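You operate a simulated robot arm through the tools that you are given. There is no shell and no other tool.

You are at the controls of a simulated two-armed robot. One attempt, no reset.

Task
Clamp the pale board and sand off its rough patch with the yellow sanding block.
Fine: the sanding block goes back where it stood; throw the clamp lever open again. What is to be rubbed or washed off counts as gone when no trace of it is left.

It is judged by the outcome, as a careful person would: the job done as asked, and still so three seconds after it is handed in. It fails if anything else is knocked over, pushed out of place, dropped, spilled or broken.

Robot
Two 7-joint arms with two-finger parallel grippers on one trunk that stands fixed in place. Base frame: the origin is at the foot of the trunk, x ahead of it, y to its left, z up. Lengths are in mm, angles in degrees, forces in N, time in s.
The left shoulder is at [50, 209, 1171], the right one opposite. With the tool pointing down near the work surface each hand reaches from about 100 to 740 mm from the base axis, measured 20 degrees to its own side. Payload 4.4 kg a hand.
Tool frame (each hand has its own): the origin (TCP) lies between the finger pads and is the grasp point; the fingertips stand 23 mm ahead of it; z points along the fingers, y is the line along which they close. Largest opening 94 mm; finger width 38, thickness 10; the body of the gripper, 54 by 96 mm, starts 39 mm behind the TCP.
Orientation is that of the tool frame in the base frame, as a unit quaternion [x, y, z, w]. With the fingers straight down and closing along the base's y, the tool's x points along the base's -x, its y along +y and its z along -z.

Tools
- The arms move only by the tool jog_arm. It takes "left_moves", "right_moves" or both (then of equal length, played together; a hand with none holds still); each is text: rows parted by semicolons, each of 7 numbers parted by spaces: the shift along the base's x, y, z in cm, then the turn, a rotation vector about the base's x, y, z in degrees, then the finger opening in cm, from 0 to 9.4. In form: tx ty tz rx ry rz grip; .... A call has 1 to 20 rows; each row shifts and turns the commanded pose from where the row before left it. Each row takes 0.2 s and may step no farther than 50 mm and 8.6 degrees from the row before; otherwise, or with a gripper value out of range, the whole call is refused. Where a pose cannot be reached the arm comes as near as it can. A force on the tool above 40 N (or 10 N above the force at the start of the call, whichever is more), or a blocked arm, ends the call early, and 0.2 s more pass. Each finger travels about 108 mm/s and halts on what it meets, pressing with about 31 N; the grip force reading is that of the motor and also rises with nothing between the fingers. The clock runs only during rows and for 0.2 s after the last one: add rows that do not move to give the fingers time. It gives the time, the measured TCP pose, the force on the tool (base axes), the opening and the grip force at its end, in the units of the frame above (readings bear some noise), with the torque about the TCP (base axes, N m) and any sound that the robot's microphone picked up.
- Cameras (640 x 400 px; columns grow to the right, rows downward): "scene" is now at [158.4, -37, 1372.4]; the picture's right is [-0.46, -0.89, 0.00], its down [-0.40, 0.21, -0.89] and it looks along [0.79, -0.41, -0.45] (base axes); focal length 284 px, centre (320, 200). "left" rides on the left gripper at [86, -16, -75] in its tool frame; the picture's right is [0.18, 0.98, 0.00], its down [-0.58, 0.11, -0.81] and it looks along [-0.79, 0.15, 0.59] (tool axes); focal length 243 px, centre (320, 200). "right" rides on the right gripper at [86, 16, -75] in its tool frame; the picture's right is [-0.18, 0.98, 0.00], its down [-0.58, -0.11, -0.81] and it looks along [-0.79, -0.15, 0.59] (tool axes); focal length 243 px, centre (320, 200). There is no depth. A picture from a camera that has moved, and an enlarged one, comes with that camera's place and axes in the base frame and with its lens. The place of the scene camera against the robot may be out by one fixed shift of up to 25 mm in any direction.
- grab_frame(camera): a new picture of that camera. The clock stands still meanwhile.
- lift_body(by): slides the trunk up (or, below 0, down) by that many mm; the arms and the scene camera ride with it, the base frame stays. It gives what a move gives, with no picture.
- head_to(pan, tilt): turns the head with the scene camera to pan (to the left, within 80 degrees either way) and tilt (down, from -29 to 69), counted from straight ahead of the robot. It gives what a move gives.
- close_up(camera, box): a new picture of the part [left, top, right, bottom] of that camera's present view, enlarged. The clock stands still meanwhile.
- job_done(): hands the job in; it is judged then, once.

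Nothing tells you positions but the pictures and the camera data. Unless the task says otherwise, let go and move clear before handing in.

The tools are called as a command line: name --argument value ..., lists and objects as JSON in quotes. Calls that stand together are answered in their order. jog_arm: Moves the arms, as the interface text tells. Its arguments: {"type":"object","properties":{"left_moves":{"type":"string"},"right_moves":{"type":"string"}},"required":[]} The other tools are called the same way: lift_body (by) moves the trunk up or down; head_to (pan, tilt) turns the head that bears the scene camera; grab_frame (camera) takes a picture; close_up (camera, box) takes an enlarged picture of a part of a camera's view; job_done () hands the job in.

At the start:

```text
time_s: 0.0
left_eef_pos: [585.4, -63.3, 1229.7]
left_tool_rot: [-0.001, 1.0, 0.0, 0.0]
left_wrist_force: [-0.1, 0.1, 0.2]
left_wrist_torque: [0.0, 0.0, 0.02]
left_gripper_width: 94.1
left_grip_force: 0.1
right_eef_pos: [341.3, -481.0, 1124.4]
right_tool_rot: [-0.001, 1.0, -0.001, 0.0]
right_wrist_force: [-1.0, -0.4, -0.3]
right_wrist_torque: [0.0, 0.0, 0.0]
right_gripper_width: 94.1
right_grip_force: 0.0
trunk travel left (down, up): [-250.0, 313.0]
head pan, tilt (commanded): [-27.1, 26.7]
```

scene: 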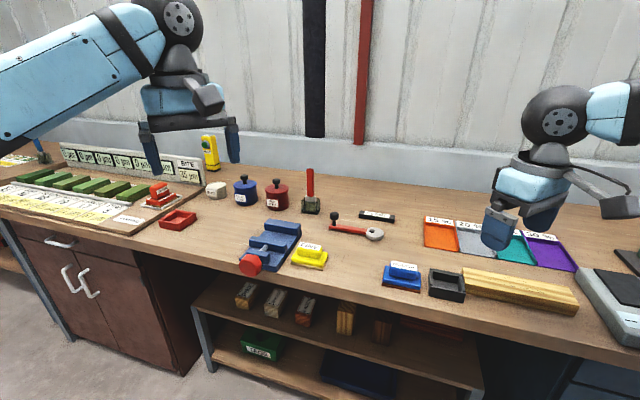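
right: 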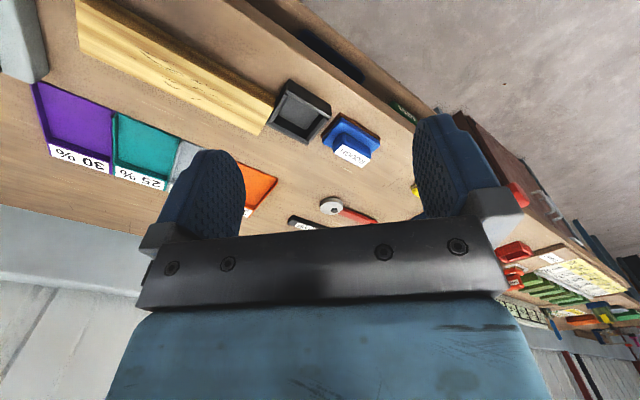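
left: 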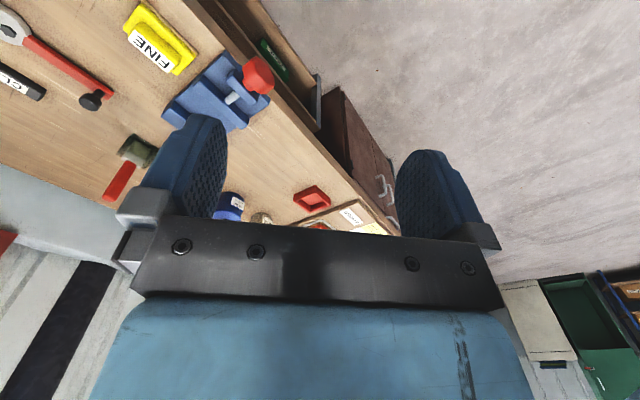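

I see a workbench with a blue vise, a yellow sanding block labelled FINE, a blue sanding block, a pale long board at the right, and a lever-type device with a red handle. I'll look closer before moving anything.

close_up --camera "scene" --box '[220, 150, 420, 290]'

close_up --camera "scene" --box '[370, 200, 640, 340]'

close_up --camera "scene" --box '[0, 120, 240, 250]'

close_up --camera "scene" --box '[200, 260, 480, 400]'

```text
2.86 times, centred on (320, 220) of scene
camera zoom: at [158.4, -37.0, 1372.4], right [-0.46, -0.89, 0.0], down [-0.4, 0.21, -0.89], along [0.79, -0.41, -0.45], focal length 813 px, centre (320, 143)
```

zoom: 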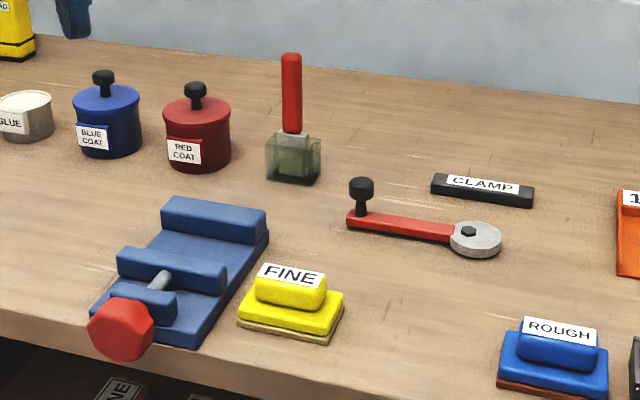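

```text
2.37 times, centred on (505, 270) of scene
camera zoom: at [158.4, -37.0, 1372.4], right [-0.46, -0.89, 0.0], down [-0.4, 0.21, -0.89], along [0.79, -0.41, -0.45], focal length 674 px, centre (-118, 34)
```

zoom: 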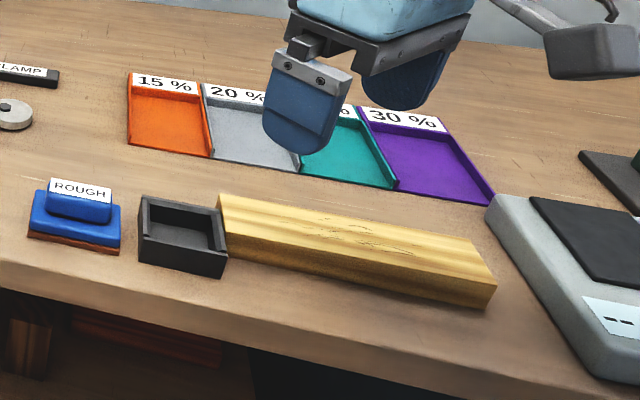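

```text
2.67 times, centred on (120, 185) of scene
camera zoom: at [158.4, -37.0, 1372.4], right [-0.46, -0.89, 0.0], down [-0.4, 0.21, -0.89], along [0.79, -0.41, -0.45], focal length 758 px, centre (853, 240)
```

zoom: 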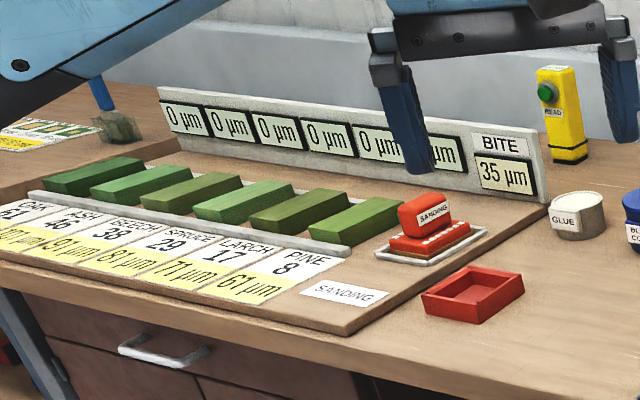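

```text
2.29 times, centred on (340, 330) of scene
camera zoom: at [158.4, -37.0, 1372.4], right [-0.46, -0.89, 0.0], down [-0.4, 0.21, -0.89], along [0.79, -0.41, -0.45], focal length 650 px, centre (274, -97)
```

zoom: 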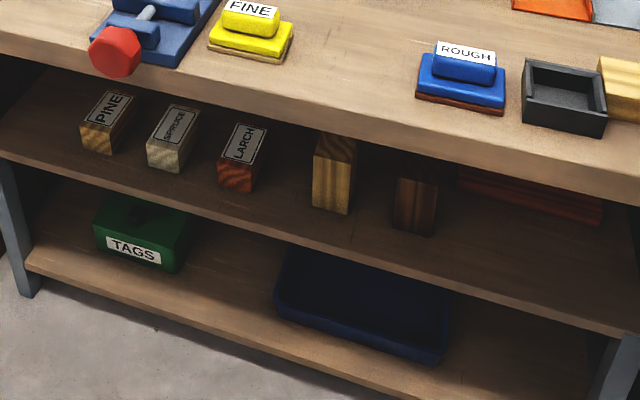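

The pale board with a rough patch on top lies at the right. The clamp seems to be the black "CLAMP" fence bar plus the red cam lever with a black knob, and the yellow FINE block sits beside the vise. I'll aim the head at the clamp and zoom in on each part.

head_to --pan -38 --tilt 35

grab_frame --camera "scene"

close_up --camera "scene" --box '[240, 120, 400, 220]'

close_up --camera "scene" --box '[340, 200, 500, 300]'

```text
time_s: 0.7
left_eef_pos: [586.0, -63.0, 1231.1]
left_tool_rot: [-0.001, 1.0, 0.0, 0.001]
left_wrist_force: [0.0, -0.1, -0.4]
left_wrist_torque: [0.0, -0.01, 0.01]
left_gripper_width: 94.0
left_grip_force: 0.1
right_eef_pos: [340.4, -480.6, 1124.2]
right_tool_rot: [0.0, 1.0, 0.0, 0.0]
right_wrist_force: [0.4, -0.1, -0.4]
right_wrist_torque: [-0.04, -0.02, 0.0]
right_gripper_width: 94.1
right_grip_force: 0.1
trunk travel left (down, up): [-250.0, 313.0]
head pan, tilt (commanded): [-38.0, 35.0]
```

```text
taken
camera scene: at [146.2, -49.4, 1359.5], right [-0.62, -0.79, 0.0], down [-0.45, 0.35, -0.82], along [0.65, -0.5, -0.57], focal length 284 px, centre (320, 200)
```

scene: 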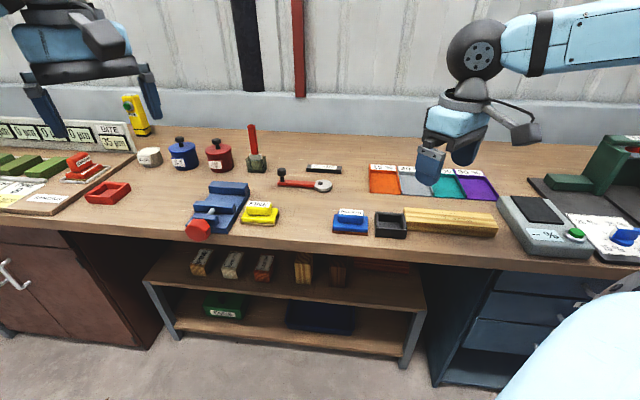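

```text
4.00 times, centred on (320, 170) of scene
camera zoom: at [146.2, -49.4, 1359.5], right [-0.62, -0.79, 0.0], down [-0.45, 0.35, -0.82], along [0.65, -0.5, -0.57], focal length 1138 px, centre (320, 320)
```

zoom: 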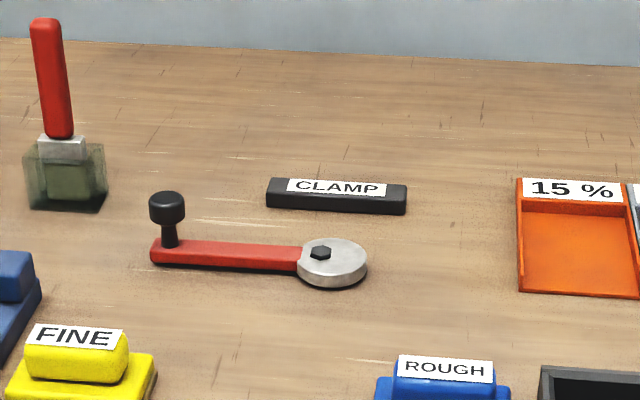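

```text
4.00 times, centred on (420, 250) of scene
camera zoom: at [146.2, -49.4, 1359.5], right [-0.62, -0.79, 0.0], down [-0.45, 0.35, -0.82], along [0.65, -0.5, -0.57], focal length 1138 px, centre (-80, 0)
```

zoom: 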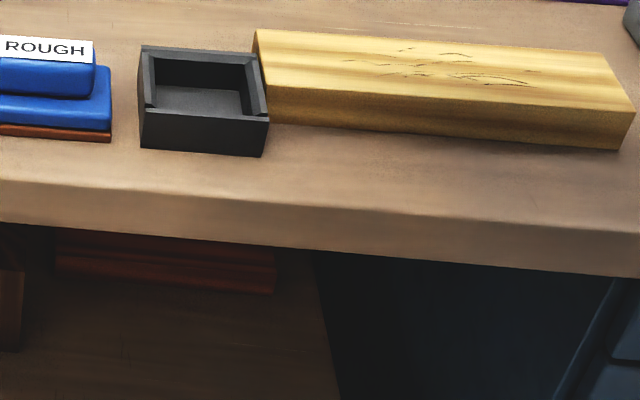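

The lever points along the bench to the left, and the pivot bolt is off-centre in the disc. Pulling the lever toward the robot should therefore press the board against the fence. The clamp looks far out, so I'll test the right arm's reach in free air first.

jog_arm --right_moves "4.5 0 0 0 0 0 9.4; 4.5 0 0 0 0 0 9.4; 4.5 0 0 0 0 0 9.4; 4.5 0 0 0 0 0 9.4; 4.5 0 0 0 0 0 9.4; 4.5 0 0 0 0 0 9.4; 0 0 0 0 0 0 9.4; 0 0 0 0 0 0 9.4"

grab_frame --camera "right"

grab_frame --camera "scene"

```text
time_s: 2.5
left_eef_pos: [586.5, -63.1, 1230.0]
left_tool_rot: [-0.001, 1.0, 0.0, -0.001]
left_wrist_force: [0.2, -0.6, 0.0]
left_wrist_torque: [0.01, 0.03, 0.02]
left_gripper_width: 94.2
left_grip_force: 0.1
right_eef_pos: [610.6, -480.4, 1121.4]
right_tool_rot: [0.0, 1.0, 0.0, 0.0]
right_wrist_force: [0.1, 0.1, -0.2]
right_wrist_torque: [0.0, 0.01, 0.01]
right_gripper_width: 94.1
right_grip_force: 0.1
trunk travel left (down, up): [-250.0, 313.0]
head pan, tilt (commanded): [-38.0, 35.0]
```

```text
taken
camera right: at [526.3, -465.5, 1196.7], right [0.18, 0.98, 0.0], down [0.58, -0.11, 0.81], along [0.79, -0.15, -0.59], focal length 243 px, centre (320, 200)
```

right: 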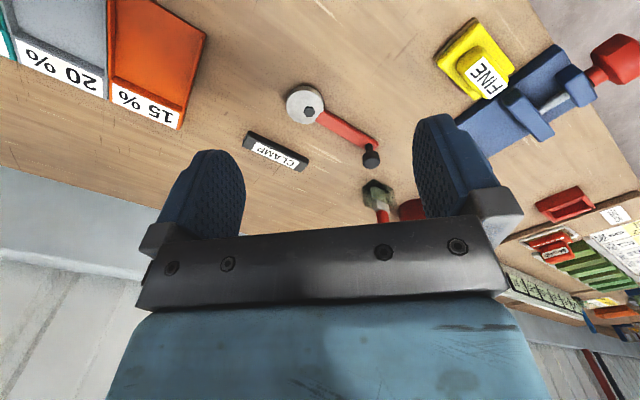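

```text
taken
camera scene: at [147.0, -49.3, 1359.3], right [-0.62, -0.79, 0.0], down [-0.45, 0.35, -0.82], along [0.65, -0.5, -0.57], focal length 284 px, centre (320, 200)
```

scene: 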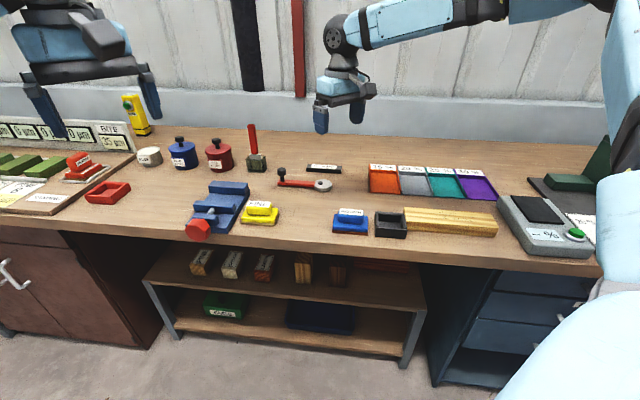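

The arm moves freely so far. I'll push further outward in free air to find the reach limit.

jog_arm --right_moves "3.5 -1 0 0 0 0 9.4; 3.5 -1 0 0 0 0 9.4; 3.5 -1 0 0 0 0 9.4; 3.5 -1 0 0 0 0 9.4; 3.5 -1 0 0 0 0 9.4; 0 0 0 0 0 0 9.4; 0 0 0 0 0 0 9.4"

grab_frame --camera "scene"

```text
time_s: 4.1
left_eef_pos: [587.2, -63.3, 1229.7]
left_tool_rot: [0.0, 1.0, 0.0, -0.001]
left_wrist_force: [0.2, 0.1, 1.3]
left_wrist_torque: [-0.01, 0.04, -0.01]
left_gripper_width: 94.0
left_grip_force: 0.0
right_eef_pos: [783.8, -531.1, 1123.5]
right_tool_rot: [0.0, 1.0, 0.0, -0.001]
right_wrist_force: [-0.4, -0.6, 0.2]
right_wrist_torque: [-0.02, -0.01, -0.02]
right_gripper_width: 93.9
right_grip_force: 0.0
trunk travel left (down, up): [-250.0, 313.0]
head pan, tilt (commanded): [-38.0, 35.0]
```

```text
taken
camera scene: at [146.8, -49.3, 1359.3], right [-0.62, -0.79, 0.0], down [-0.45, 0.35, -0.82], along [0.65, -0.5, -0.57], focal length 284 px, centre (320, 200)
```

scene: 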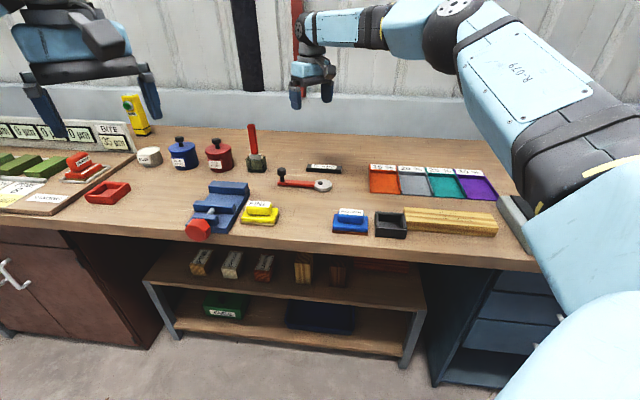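

The right arm reaches over the clamp with the tool straight down. I'll back off and turn the hand 45° to square up with the bench, so its camera can measure the clamp.

jog_arm --right_moves "-3.7 1.7 -0.5 0 0 -7.5 9.4; -3.7 1.7 -0.5 0 0 -7.5 9.4; -3.7 1.7 -0.5 0 0 -7.5 9.4; -3.7 1.7 -0.5 0 0 -7.5 9.4; -3.7 1.7 -0.5 0 0 -7.5 9.4; -3.7 1.7 -0.5 0 0 -7.5 9.4; 0 0 0 0 0 0 9.4; 0 0 0 0 0 0 9.4"

grab_frame --camera "right"

```text
time_s: 5.9
left_eef_pos: [586.0, -63.1, 1231.4]
left_tool_rot: [-0.001, 1.0, 0.0, -0.001]
left_wrist_force: [0.1, 0.5, -0.4]
left_wrist_torque: [0.04, 0.0, 0.0]
left_gripper_width: 94.0
left_grip_force: 0.0
right_eef_pos: [563.7, -428.4, 1094.8]
right_tool_rot: [0.383, 0.924, 0.0, 0.0]
right_wrist_force: [0.2, -0.5, -0.6]
right_wrist_torque: [0.02, 0.0, 0.0]
right_gripper_width: 94.0
right_grip_force: 0.1
trunk travel left (down, up): [-250.0, 313.0]
head pan, tilt (commanded): [-38.0, 35.0]
```

```text
taken
camera right: at [514.6, -357.0, 1169.2], right [0.83, 0.56, 0.0], down [0.33, -0.49, 0.81], along [0.46, -0.67, -0.59], focal length 243 px, centre (320, 200)
```

right: 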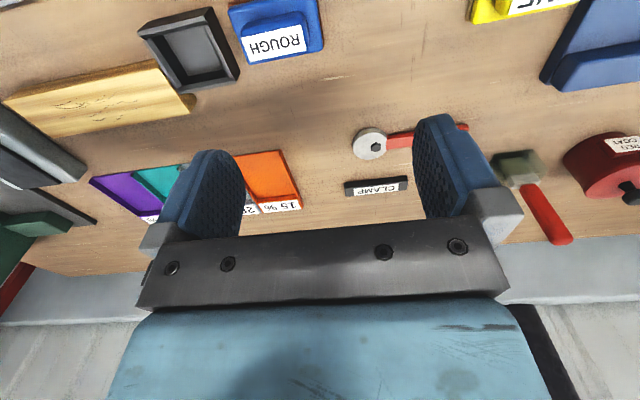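

The hand now faces across the bench. I'll zoom in on the clamp and the board from here to measure them.

close_up --camera "right" --box '[320, 110, 480, 210]'

close_up --camera "right" --box '[0, 0, 240, 150]'

close_up --camera "right" --box '[80, 60, 320, 220]'

```text
4.00 times, centred on (400, 160) of right
camera zoom: at [514.6, -357.0, 1169.2], right [0.83, 0.56, 0.0], down [0.33, -0.49, 0.81], along [0.46, -0.67, -0.59], focal length 970 px, centre (0, 360)
```

zoom: 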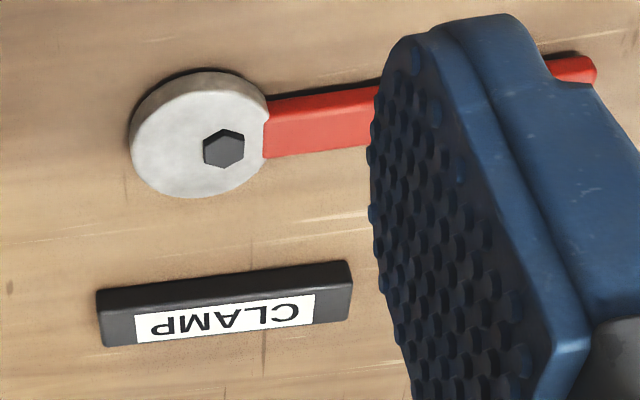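

```text
2.67 times, centred on (120, 75) of right
camera zoom: at [514.6, -357.0, 1169.2], right [0.83, 0.56, 0.0], down [0.33, -0.49, 0.81], along [0.46, -0.67, -0.59], focal length 647 px, centre (853, 533)
```

zoom: 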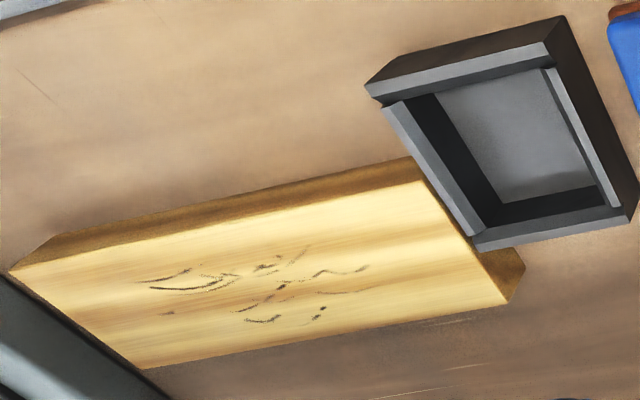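

```text
2.50 times, centred on (200, 140) of right
camera zoom: at [514.6, -357.0, 1169.2], right [0.83, 0.56, 0.0], down [0.33, -0.49, 0.81], along [0.46, -0.67, -0.59], focal length 606 px, centre (620, 350)
```

zoom: 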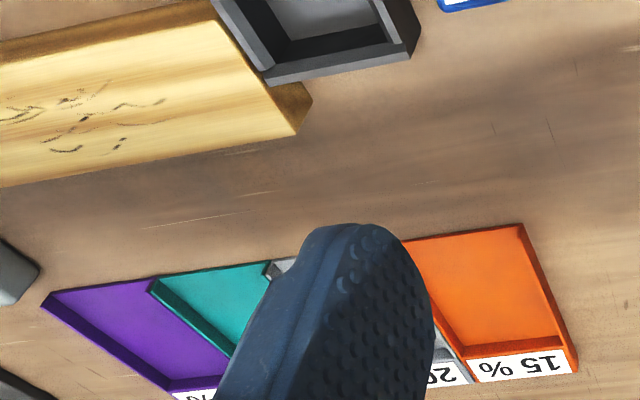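

The board measures roughly 230 × 60 × 30 mm and the bench top is near z≈848. To get an exact bench height I'll touch an empty spot in front of the clamp lightly with closed fingers.

jog_arm --right_moves "4.3 -0.6 0 0 0 0 6; 4.3 -0.6 0 0 0 0 3; 0 0 -4.5 0 0 0 0; 0 0 -4.5 0 0 0 0; 0 0 -4.5 0 0 0 0; 0 0 -4.5 0 0 0 0; 0 0 0 0 0 0 0; 0 0 0 0 0 0 0"

grab_frame --camera "scene"

grab_frame --camera "right"

```text
time_s: 7.7
left_eef_pos: [586.2, -62.9, 1230.7]
left_tool_rot: [-0.001, 1.0, 0.0, -0.001]
left_wrist_force: [1.1, -1.0, 0.1]
left_wrist_torque: [0.01, 0.01, -0.04]
left_gripper_width: 94.0
left_grip_force: 0.0
right_eef_pos: [651.6, -439.2, 912.7]
right_tool_rot: [0.383, 0.924, 0.0, 0.0]
right_wrist_force: [0.0, 0.7, -0.8]
right_wrist_torque: [-0.03, 0.02, 0.05]
right_gripper_width: 0.1
right_grip_force: 31.5
trunk travel left (down, up): [-250.0, 313.0]
head pan, tilt (commanded): [-38.0, 35.0]
```

```text
taken
camera scene: at [146.7, -49.7, 1359.3], right [-0.62, -0.79, 0.0], down [-0.45, 0.35, -0.82], along [0.65, -0.5, -0.57], focal length 284 px, centre (320, 200)
```

scene: 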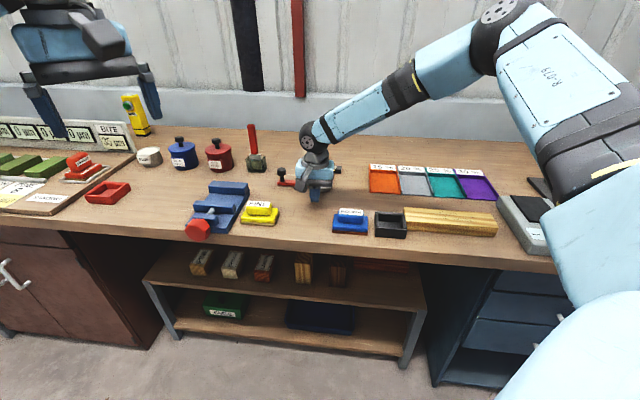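

```text
taken
camera right: at [602.4, -368.4, 987.6], right [0.83, 0.56, 0.0], down [0.33, -0.49, 0.81], along [0.46, -0.67, -0.59], focal length 243 px, centre (320, 200)
```

right: 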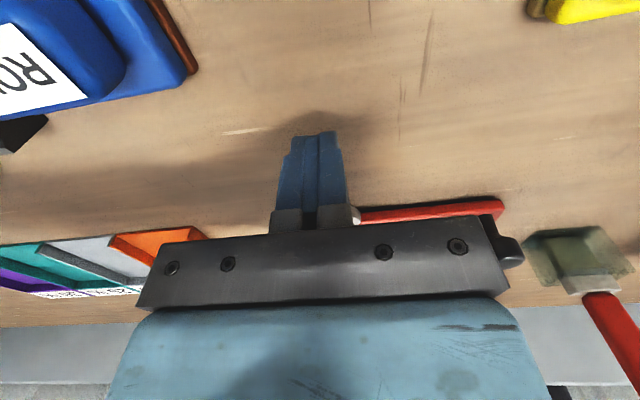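

The closed fingers hang over bare bench with the lever beyond them. I'll descend in small steps until they touch the bench.

jog_arm --right_moves "0 0 -1 0 0 0 0; 0 0 -1 0 0 0 0; 0 0 -0.5 0 0 0 0; 0 0 -0.3 0 0 0 0; 0 0 -0.3 0 0 0 0; 0 0 -0.3 0 0 0 0; 0 0 -0.3 0 0 0 0; 0 0 -0.3 0 0 0 0; 0 0 -0.3 0 0 0 0; 0 0 -0.3 0 0 0 0; 0 0 -0.3 0 0 0 0"

```text
time_s: 9.4
left_eef_pos: [583.0, -61.5, 1233.5]
left_tool_rot: [-0.001, 1.0, 0.0, 0.002]
left_wrist_force: [-0.3, -0.2, -0.1]
left_wrist_torque: [-0.01, -0.01, 0.04]
left_gripper_width: 94.1
left_grip_force: 0.1
right_eef_pos: [652.3, -440.8, 883.5]
right_tool_rot: [0.384, 0.923, 0.001, 0.006]
right_wrist_force: [-13.8, -1.8, 20.9]
right_wrist_torque: [0.17, 0.62, 0.18]
right_gripper_width: 0.1
right_grip_force: 31.4
trunk travel left (down, up): [-250.0, 313.0]
head pan, tilt (commanded): [-38.0, 35.0]
stopped in row 8 (right hand): the force on the tool passed its limit at 43 N (the readings are from after the stop); the commanded pose is now the measured one
```

Contact at TCP z≈883.5 puts the bench top at about z=860. I'll raise the hand and take nearer views of the clamp to pin down the fence and cam.

jog_arm --right_moves "0 0 3 0 0 0 0; 0 0 4 0 0 0 0; -3.5 3.5 4 0 0 0 0; 0 0 3 0 0 0 0; 0 0 0 0 0 0 0; 0 0 0 0 0 0 0"

close_up --camera "right" --box '[200, 60, 520, 260]'

grab_frame --camera "right"

```text
refused: row 3 steps farther than a row can; nothing moved
```

```text
2.00 times, centred on (360, 160) of right
camera zoom: at [600.9, -368.9, 957.2], right [0.83, 0.56, 0.01], down [0.33, -0.49, 0.81], along [0.46, -0.67, -0.59], focal length 485 px, centre (240, 280)
```

zoom: 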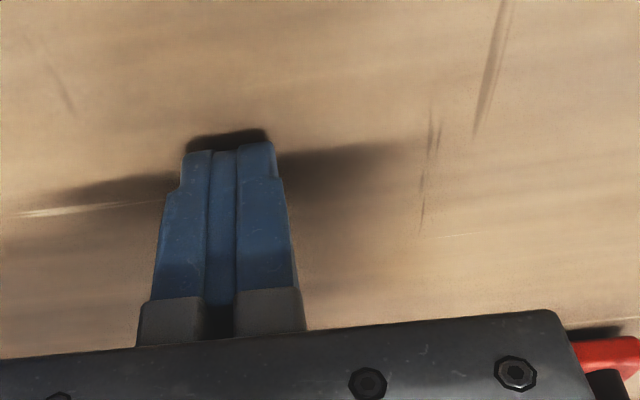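

```text
taken
camera right: at [600.9, -368.9, 957.2], right [0.83, 0.56, 0.01], down [0.33, -0.49, 0.81], along [0.46, -0.67, -0.59], focal length 243 px, centre (320, 200)
```

right: 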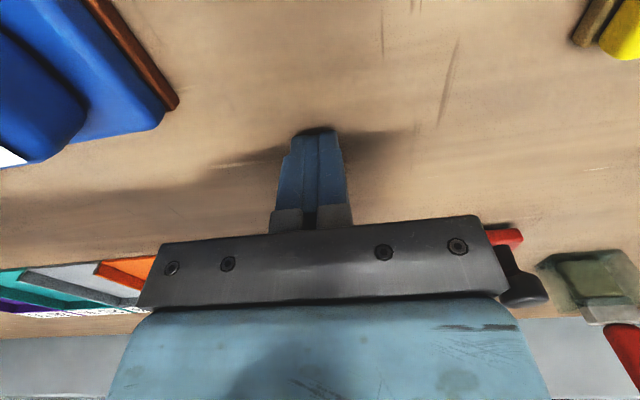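

Each row's combined step is capped at 50 mm, so I'll redo the move in smaller steps, rising and then shifting over toward the clamp.

jog_arm --right_moves "0 0 4.5 0 0 0 0; 0 0 4.5 0 0 0 0; 0 0 4.5 0 0 0 0; 2.3 -1.8 1.8 0 0 0 0; 2.3 -1.8 0 0 0 0 0; 2.3 -1.8 0 0 0 0 0; 0 0 0 0 0 0 0; 0 0 0 0 0 0 0"

grab_frame --camera "right"

close_up --camera "right" --box '[160, 20, 480, 220]'

```text
time_s: 11.2
left_eef_pos: [587.1, -63.0, 1231.0]
left_tool_rot: [-0.001, 1.0, -0.001, -0.001]
left_wrist_force: [-0.2, -0.4, 0.3]
left_wrist_torque: [-0.02, 0.0, -0.01]
left_gripper_width: 94.1
left_grip_force: 0.2
right_eef_pos: [721.5, -496.3, 1032.3]
right_tool_rot: [0.384, 0.924, 0.001, 0.003]
right_wrist_force: [0.4, 0.8, 0.5]
right_wrist_torque: [0.02, -0.05, 0.0]
right_gripper_width: 0.1
right_grip_force: 31.0
trunk travel left (down, up): [-250.0, 313.0]
head pan, tilt (commanded): [-38.0, 35.0]
```

```text
taken
camera right: at [673.2, -423.4, 1106.6], right [0.83, 0.56, 0.0], down [0.33, -0.49, 0.81], along [0.46, -0.67, -0.59], focal length 243 px, centre (320, 200)
```

right: 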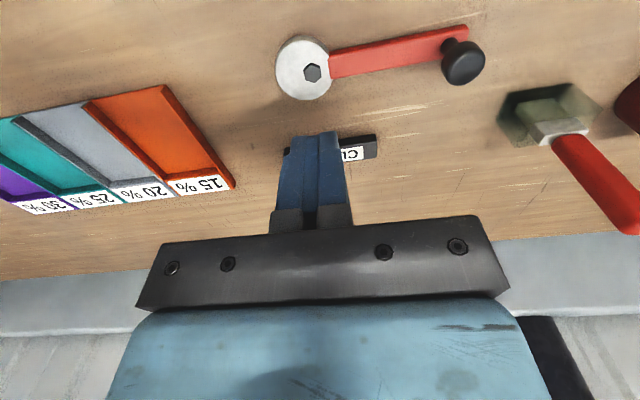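

```text
2.00 times, centred on (320, 120) of right
camera zoom: at [673.2, -423.4, 1106.6], right [0.83, 0.56, 0.0], down [0.33, -0.49, 0.81], along [0.46, -0.67, -0.59], focal length 485 px, centre (320, 360)
```

zoom: 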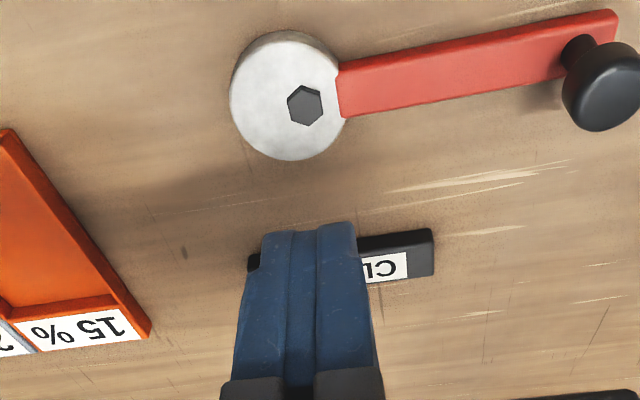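

The view is good. I'll zoom further on the cam and fence to get exact edges.

close_up --camera "right" --box '[260, 25, 356, 85]'

close_up --camera "right" --box '[280, 120, 392, 190]'

close_up --camera "right" --box '[400, 10, 512, 80]'

```text
6.67 times, centred on (308, 55) of right
camera zoom: at [673.2, -423.4, 1106.6], right [0.83, 0.56, 0.0], down [0.33, -0.49, 0.81], along [0.46, -0.67, -0.59], focal length 1618 px, centre (400, 1167)
```

zoom: 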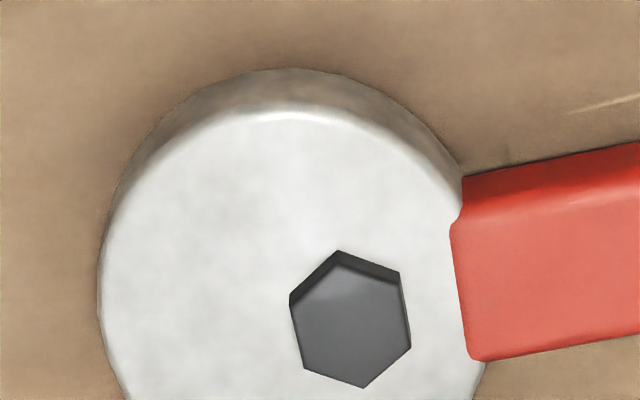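

```text
5.71 times, centred on (336, 155) of right
camera zoom: at [673.2, -423.4, 1106.6], right [0.83, 0.56, 0.0], down [0.33, -0.49, 0.81], along [0.46, -0.67, -0.59], focal length 1386 px, centre (229, 457)
```

zoom: 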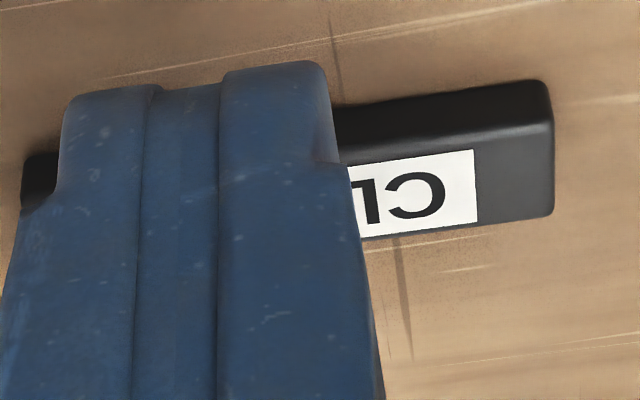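

```text
5.71 times, centred on (456, 45) of right
camera zoom: at [673.2, -423.4, 1106.6], right [0.83, 0.56, 0.0], down [0.33, -0.49, 0.81], along [0.46, -0.67, -0.59], focal length 1386 px, centre (-457, 1086)
```

zoom: 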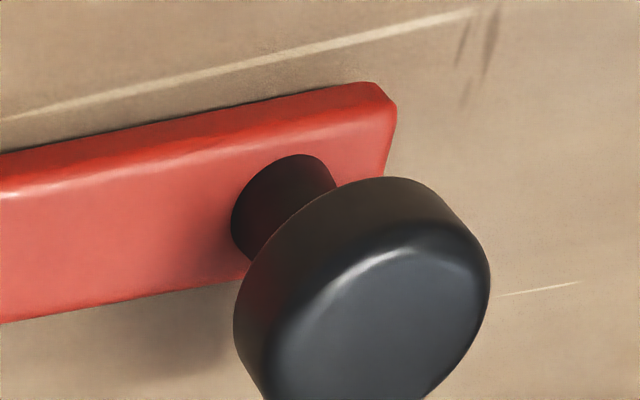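

The pivot is at about (730, -518) and the knob at about (816, -434) with its top near z=914. The fence's near face runs from (841, -547) to (758, -632). Next I'll go and measure the board up close.

jog_arm --right_moves "-3.9 -1.74 0.5 0 0 0 0; -3.9 -1.74 0.5 0 0 0 0; -3.9 -1.74 0.5 0 0 0 0; -3.9 -1.74 0.5 0 0 0 0; -3.9 -1.74 0.5 0 0 0 0; -3.9 -1.74 0.5 0 0 0 0; -3.9 -1.74 0.5 0 0 0 0; -3.9 -1.74 0.5 0 0 0 0; -3.9 -1.74 0.5 0 0 0 0; 0 0 0 0 0 0 0; 0 0 0 0 0 0 0"

grab_frame --camera "right"

grab_frame --camera "scene"

```text
time_s: 13.7
left_eef_pos: [584.6, -62.8, 1232.0]
left_tool_rot: [-0.001, 1.0, -0.001, 0.0]
left_wrist_force: [-1.2, -0.4, 0.6]
left_wrist_torque: [0.05, -0.02, 0.04]
left_gripper_width: 94.0
left_grip_force: 0.2
right_eef_pos: [368.1, -652.0, 1078.4]
right_tool_rot: [0.384, 0.923, 0.001, 0.003]
right_wrist_force: [0.0, -0.3, 0.2]
right_wrist_torque: [0.0, 0.0, -0.01]
right_gripper_width: 0.0
right_grip_force: 31.3
trunk travel left (down, up): [-250.0, 313.0]
head pan, tilt (commanded): [-38.0, 35.0]
```

```text
taken
camera right: at [319.8, -580.6, 1152.2], right [0.83, 0.56, 0.01], down [0.33, -0.49, 0.81], along [0.46, -0.67, -0.59], focal length 243 px, centre (320, 200)
```

right: 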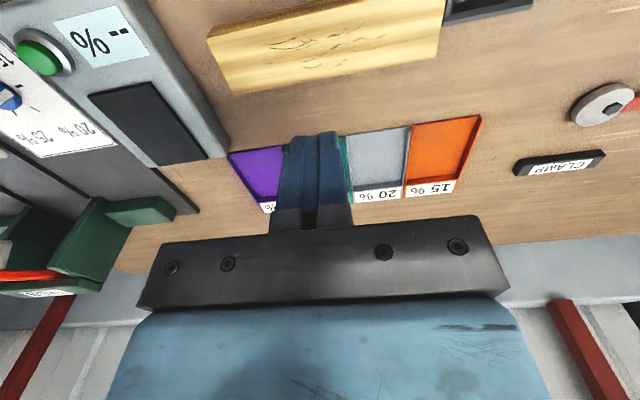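

```text
taken
camera scene: at [145.0, -49.2, 1359.7], right [-0.62, -0.79, 0.0], down [-0.45, 0.35, -0.82], along [0.65, -0.5, -0.57], focal length 284 px, centre (320, 200)
```

scene: 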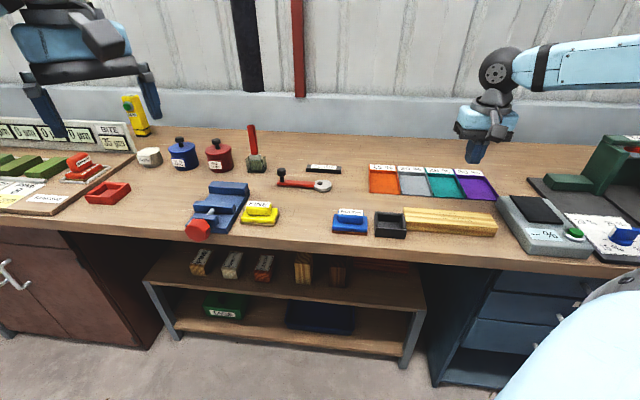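

close_up --camera "right" --box '[190, 0, 460, 110]'

close_up --camera "right" --box '[490, 70, 640, 190]'

close_up --camera "right" --box '[60, 20, 300, 170]'

```text
2.37 times, centred on (325, 55) of right
camera zoom: at [319.8, -580.6, 1152.2], right [0.83, 0.56, 0.01], down [0.33, -0.49, 0.81], along [0.46, -0.67, -0.59], focal length 575 px, centre (308, 544)
```

zoom: 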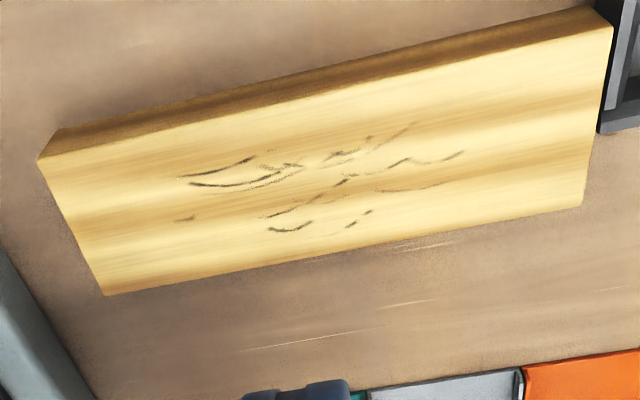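

```text
3.33 times, centred on (565, 130) of right
camera zoom: at [319.8, -580.6, 1152.2], right [0.83, 0.56, 0.01], down [0.33, -0.49, 0.81], along [0.46, -0.67, -0.59], focal length 809 px, centre (-497, 433)
```

zoom: 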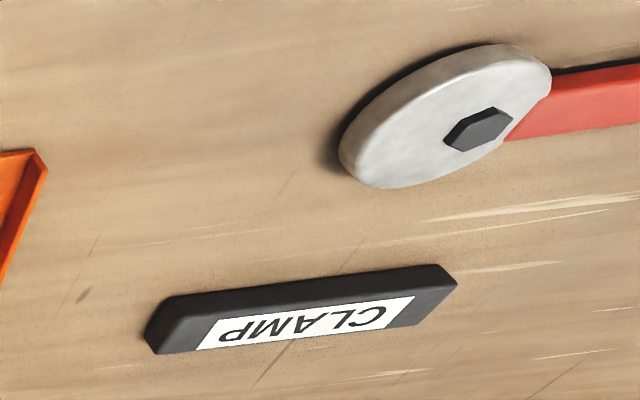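

```text
2.67 times, centred on (180, 95) of right
camera zoom: at [319.8, -580.6, 1152.2], right [0.83, 0.56, 0.01], down [0.33, -0.49, 0.81], along [0.46, -0.67, -0.59], focal length 647 px, centre (693, 480)
```

zoom: 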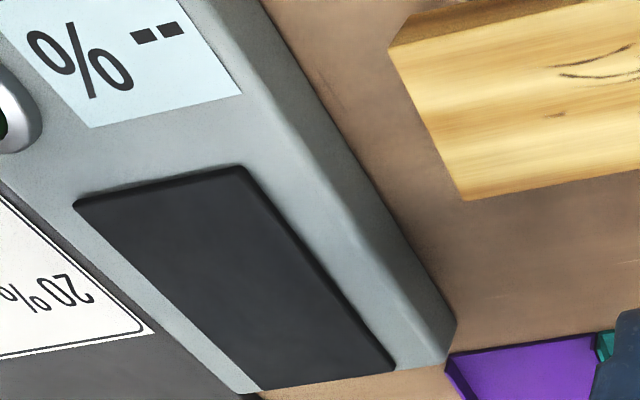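

The board measures about 220 × 60 × 30 mm, centred near (384, -665), and lies parallel to the fence. I'll turn the hand 90° so it closes across the board's width, and place it above the board's right end, opened.

jog_arm --right_moves "-0.42 -0.68 0 0 0.36 8.2 2; -0.42 -0.68 0 0 0 8.2 4; -0.42 -0.68 0 0 0 8.2 6; -0.42 -0.68 0 0 0 8.2 8; -0.42 -0.68 0 0 0 8.2 9.4; -0.42 -0.68 0 0 0 8.2 9.4; -0.42 -0.68 0 0 0 8.2 9.4; -0.42 -0.68 0 0 0 8.2 9.4; -0.42 -0.68 0 0 0 8.2 9.4; -0.42 -0.68 0 0 0 8.2 9.4; -0.42 -0.68 0 0 0 8.2 9.4; 0 0 0 0 0 0 9.4; 0 0 0 0 0 0 9.4"

grab_frame --camera "right"

grab_frame --camera "scene"

```text
time_s: 16.4
left_eef_pos: [586.9, -61.8, 1231.0]
left_tool_rot: [-0.002, 1.0, 0.0, 0.0]
left_wrist_force: [0.3, -0.6, 0.0]
left_wrist_torque: [-0.04, 0.04, 0.01]
left_gripper_width: 93.8
left_grip_force: 0.1
right_eef_pos: [323.4, -726.2, 1076.5]
right_tool_rot: [-0.384, 0.923, -0.001, -0.001]
right_wrist_force: [0.0, 0.9, -0.7]
right_wrist_torque: [0.06, 0.0, 0.01]
right_gripper_width: 94.1
right_grip_force: 0.1
trunk travel left (down, up): [-250.0, 313.0]
head pan, tilt (commanded): [-38.0, 35.0]
```

```text
taken
camera right: at [252.7, -778.1, 1151.6], right [-0.57, 0.82, 0.0], down [0.49, 0.34, 0.81], along [0.66, 0.46, -0.59], focal length 243 px, centre (320, 200)
```

right: 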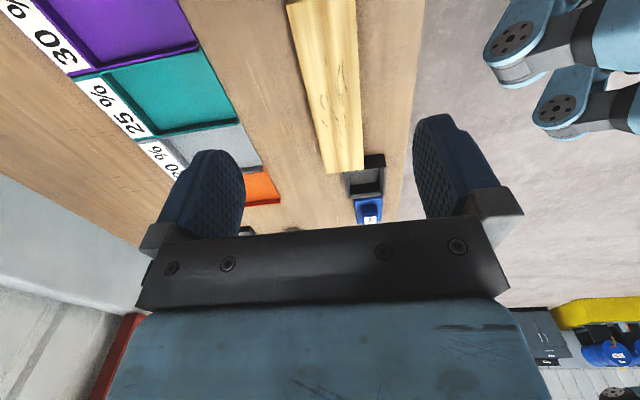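

```text
taken
camera scene: at [146.1, -49.5, 1359.4], right [-0.62, -0.79, 0.0], down [-0.45, 0.35, -0.82], along [0.65, -0.5, -0.57], focal length 284 px, centre (320, 200)
```

scene: 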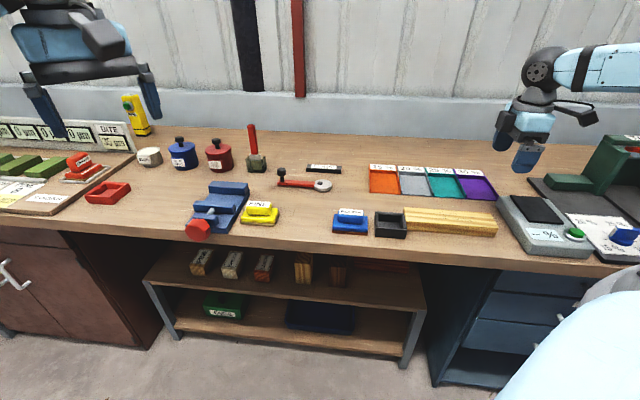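

The board lines up between the open fingers with plenty of room to the trays and scale. I'll lower the hand most of the way and check.

jog_arm --right_moves "0 0 -4.5 0 0 0 9.4; 0 0 -4.5 0 0 0 9.4; 0 0 -4.5 0 0 0 9.4; 0 0 -1.5 0 0 0 9.4; 0 0 0 0 0 0 9.4"

grab_frame --camera "right"

close_up --camera "scene" --box '[400, 130, 640, 280]'

```text
time_s: 17.6
left_eef_pos: [585.9, -63.0, 1229.6]
left_tool_rot: [-0.001, 1.0, 0.0, 0.0]
left_wrist_force: [0.2, -0.1, 0.3]
left_wrist_torque: [-0.02, 0.0, 0.0]
left_gripper_width: 94.0
left_grip_force: 0.1
right_eef_pos: [326.1, -727.0, 928.3]
right_tool_rot: [-0.384, 0.924, 0.0, 0.0]
right_wrist_force: [-0.4, 0.4, -1.1]
right_wrist_torque: [-0.01, 0.02, -0.01]
right_gripper_width: 94.0
right_grip_force: 0.1
trunk travel left (down, up): [-250.0, 313.0]
head pan, tilt (commanded): [-38.0, 35.0]
```

```text
taken
camera right: at [253.5, -778.2, 1001.2], right [-0.57, 0.82, 0.0], down [0.49, 0.34, 0.81], along [0.66, 0.46, -0.59], focal length 243 px, centre (320, 200)
```

right: 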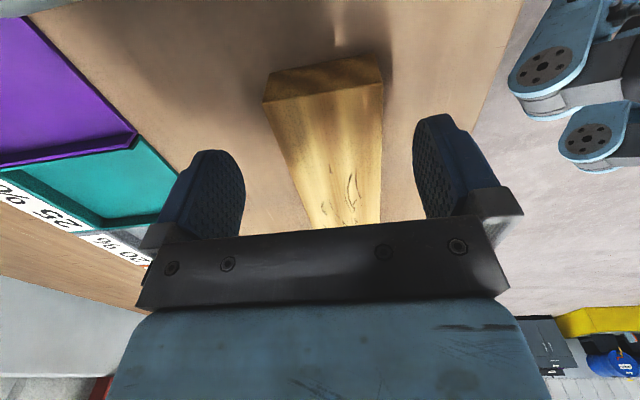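

```text
2.67 times, centred on (520, 205) of scene
camera zoom: at [146.3, -49.5, 1359.4], right [-0.62, -0.79, 0.0], down [-0.45, 0.35, -0.82], along [0.65, -0.5, -0.57], focal length 758 px, centre (-213, 187)
```

zoom: 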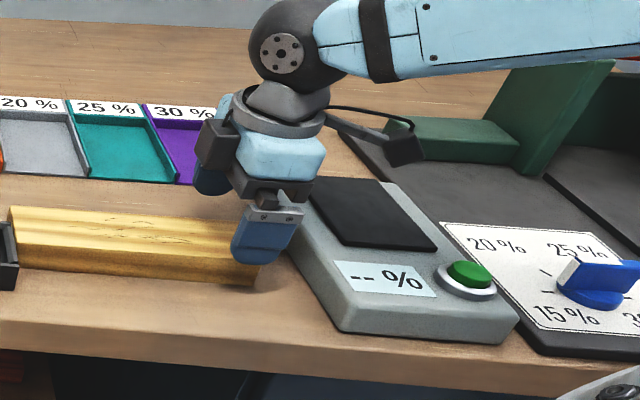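

The hand straddles the board's right end nicely. I'll correct a few millimetres, lower to grasp height, and close.

jog_arm --right_moves "-0.2 0.2 -2 0 0 0 9.4; 0 0 -1.5 0 0 0 9.4; 0 0 -0.6 0 0 0 9.4; 0 0 0 0 0 0 8; 0 0 0 0 0 0 7; 0 0 0 0 0 0 6; 0 0 0 0 0 0 5; 0 0 0 0 0 0 4.5; 0 0 0 0 0 0 4.5"

grab_frame --camera "right"

close_up --camera "scene" --box '[400, 130, 640, 280]'

```text
time_s: 19.6
left_eef_pos: [586.8, -63.2, 1231.2]
left_tool_rot: [-0.001, 1.0, 0.0, 0.0]
left_wrist_force: [0.1, 0.2, -0.8]
left_wrist_torque: [0.0, 0.04, -0.03]
left_gripper_width: 94.3
left_grip_force: 0.0
right_eef_pos: [322.0, -726.2, 886.4]
right_tool_rot: [-0.383, 0.924, 0.0, 0.0]
right_wrist_force: [0.3, 0.2, -0.1]
right_wrist_torque: [-0.03, 0.0, 0.06]
right_gripper_width: 59.8
right_grip_force: 30.8
trunk travel left (down, up): [-250.0, 313.0]
head pan, tilt (commanded): [-38.0, 35.0]
```

```text
taken
camera right: at [250.7, -776.5, 960.2], right [-0.57, 0.82, 0.0], down [0.49, 0.33, 0.81], along [0.66, 0.46, -0.59], focal length 243 px, centre (320, 200)
```

right: 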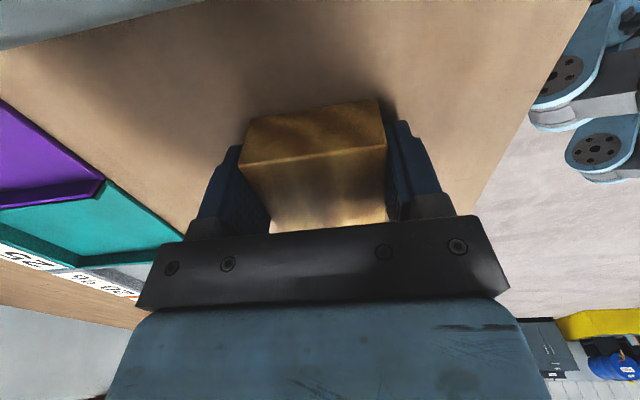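

```text
2.67 times, centred on (520, 205) of scene
camera zoom: at [146.2, -49.4, 1359.4], right [-0.62, -0.79, 0.0], down [-0.45, 0.35, -0.82], along [0.65, -0.5, -0.57], focal length 758 px, centre (-213, 187)
```

zoom: 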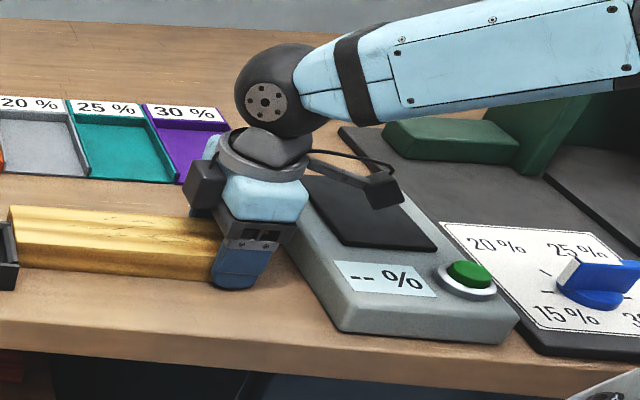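

The board is gripped and measures 59.8 mm wide. I'll lift it straight up, carry it over to the clamp at a safe height, and hover above the gap between cam and fence.

jog_arm --right_moves "0 0 1 0 0 0 4.5; 0 0 3 0 0 0 4.5; 0 0 4 0 0 0 4.5; 0 0 2 0 0 0 4.5; 2 0.5 0 0 0 0 4.5; 3.9 0.96 0 0 0 0 4.5; 3.9 0.96 0 0 0 0 4.5; 3.9 0.96 0 0 0 0 4.5; 3.9 0.96 0 0 0 0 4.5; 3.9 0.96 0 0 0 0 4.5; 3.9 0.96 0 0 0 0 4.5; 3.9 0.96 0 0 0 0 4.5; 3.9 0.96 0 0 0 0 4.5; 3.9 0.96 0 0 0 0 4.5; 2.08 0.51 0 0 0 0 4.5; 0 0 0 0 0 0 4.5; 0 0 0 0 0 0 4.5"

grab_frame --camera "scene"

grab_frame --camera "right"

```text
time_s: 23.2
left_eef_pos: [585.7, -62.7, 1230.4]
left_tool_rot: [-0.001, 1.0, 0.0, 0.0]
left_wrist_force: [0.0, -0.2, 0.2]
left_wrist_torque: [0.03, -0.01, -0.02]
left_gripper_width: 94.0
left_grip_force: 0.0
right_eef_pos: [714.1, -629.0, 985.4]
right_tool_rot: [-0.383, 0.924, 0.0, 0.0]
right_wrist_force: [0.1, 0.1, 0.2]
right_wrist_torque: [-0.03, 0.02, -0.02]
right_gripper_width: 44.8
right_grip_force: 0.1
trunk travel left (down, up): [-250.0, 313.0]
head pan, tilt (commanded): [-38.0, 35.0]
```

```text
taken
camera scene: at [146.3, -49.3, 1359.4], right [-0.62, -0.79, 0.0], down [-0.45, 0.35, -0.82], along [0.65, -0.5, -0.57], focal length 284 px, centre (320, 200)
```

scene: 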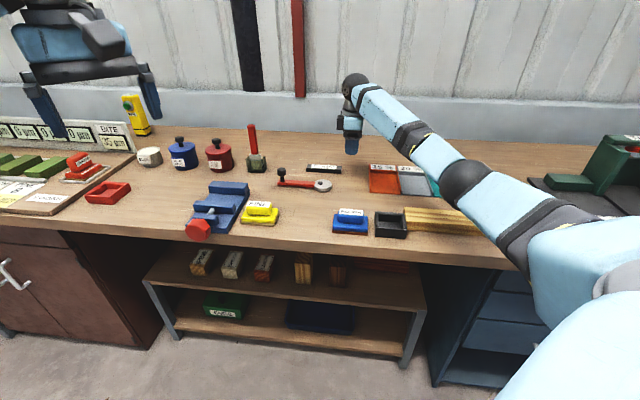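

```text
taken
camera right: at [642.5, -679.3, 1060.3], right [-0.57, 0.82, 0.0], down [0.49, 0.34, 0.81], along [0.66, 0.46, -0.59], focal length 243 px, centre (320, 200)
```

right: 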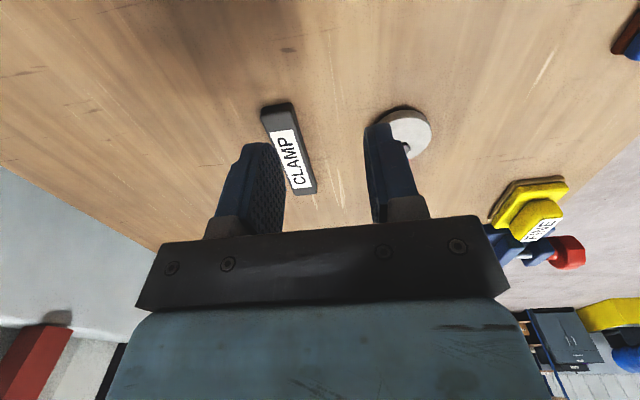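

The gripper is empty; the board slipped out at the lift and seems to be still near its place. I'll check it closely before trying again.

close_up --camera "scene" --box '[360, 180, 520, 280]'

close_up --camera "right" --box '[250, 90, 450, 210]'

close_up --camera "right" --box '[480, 160, 600, 280]'

```text
4.00 times, centred on (440, 230) of scene
camera zoom: at [146.3, -49.3, 1359.4], right [-0.62, -0.79, 0.0], down [-0.45, 0.35, -0.82], along [0.65, -0.5, -0.57], focal length 1138 px, centre (-160, 80)
```

zoom: 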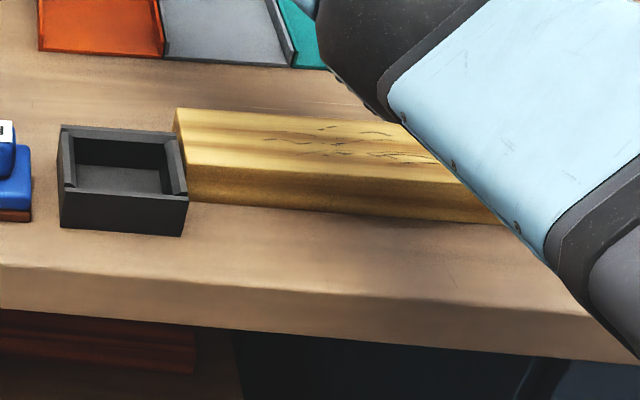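

```text
3.20 times, centred on (350, 150) of right
camera zoom: at [642.5, -679.3, 1060.3], right [-0.57, 0.82, 0.0], down [0.49, 0.34, 0.81], along [0.66, 0.46, -0.59], focal length 776 px, centre (224, 360)
```

zoom: 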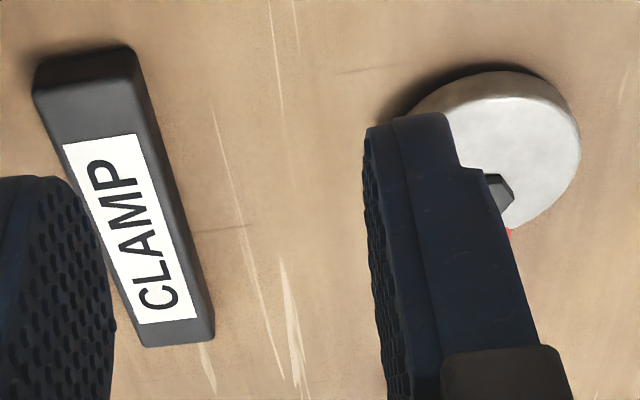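

```text
3.33 times, centred on (540, 220) of right
camera zoom: at [642.5, -679.3, 1060.3], right [-0.57, 0.82, 0.0], down [0.49, 0.34, 0.81], along [0.66, 0.46, -0.59], focal length 809 px, centre (-413, 133)
```

zoom: 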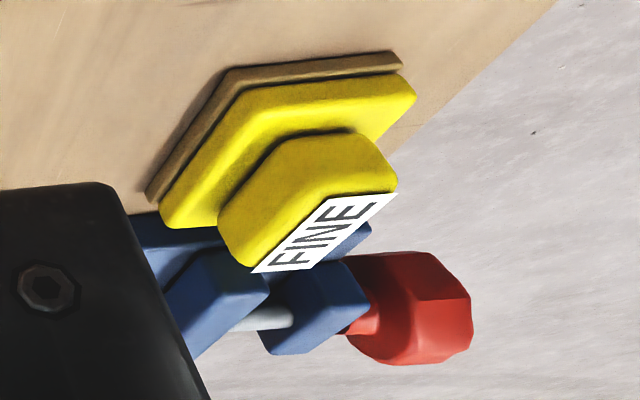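

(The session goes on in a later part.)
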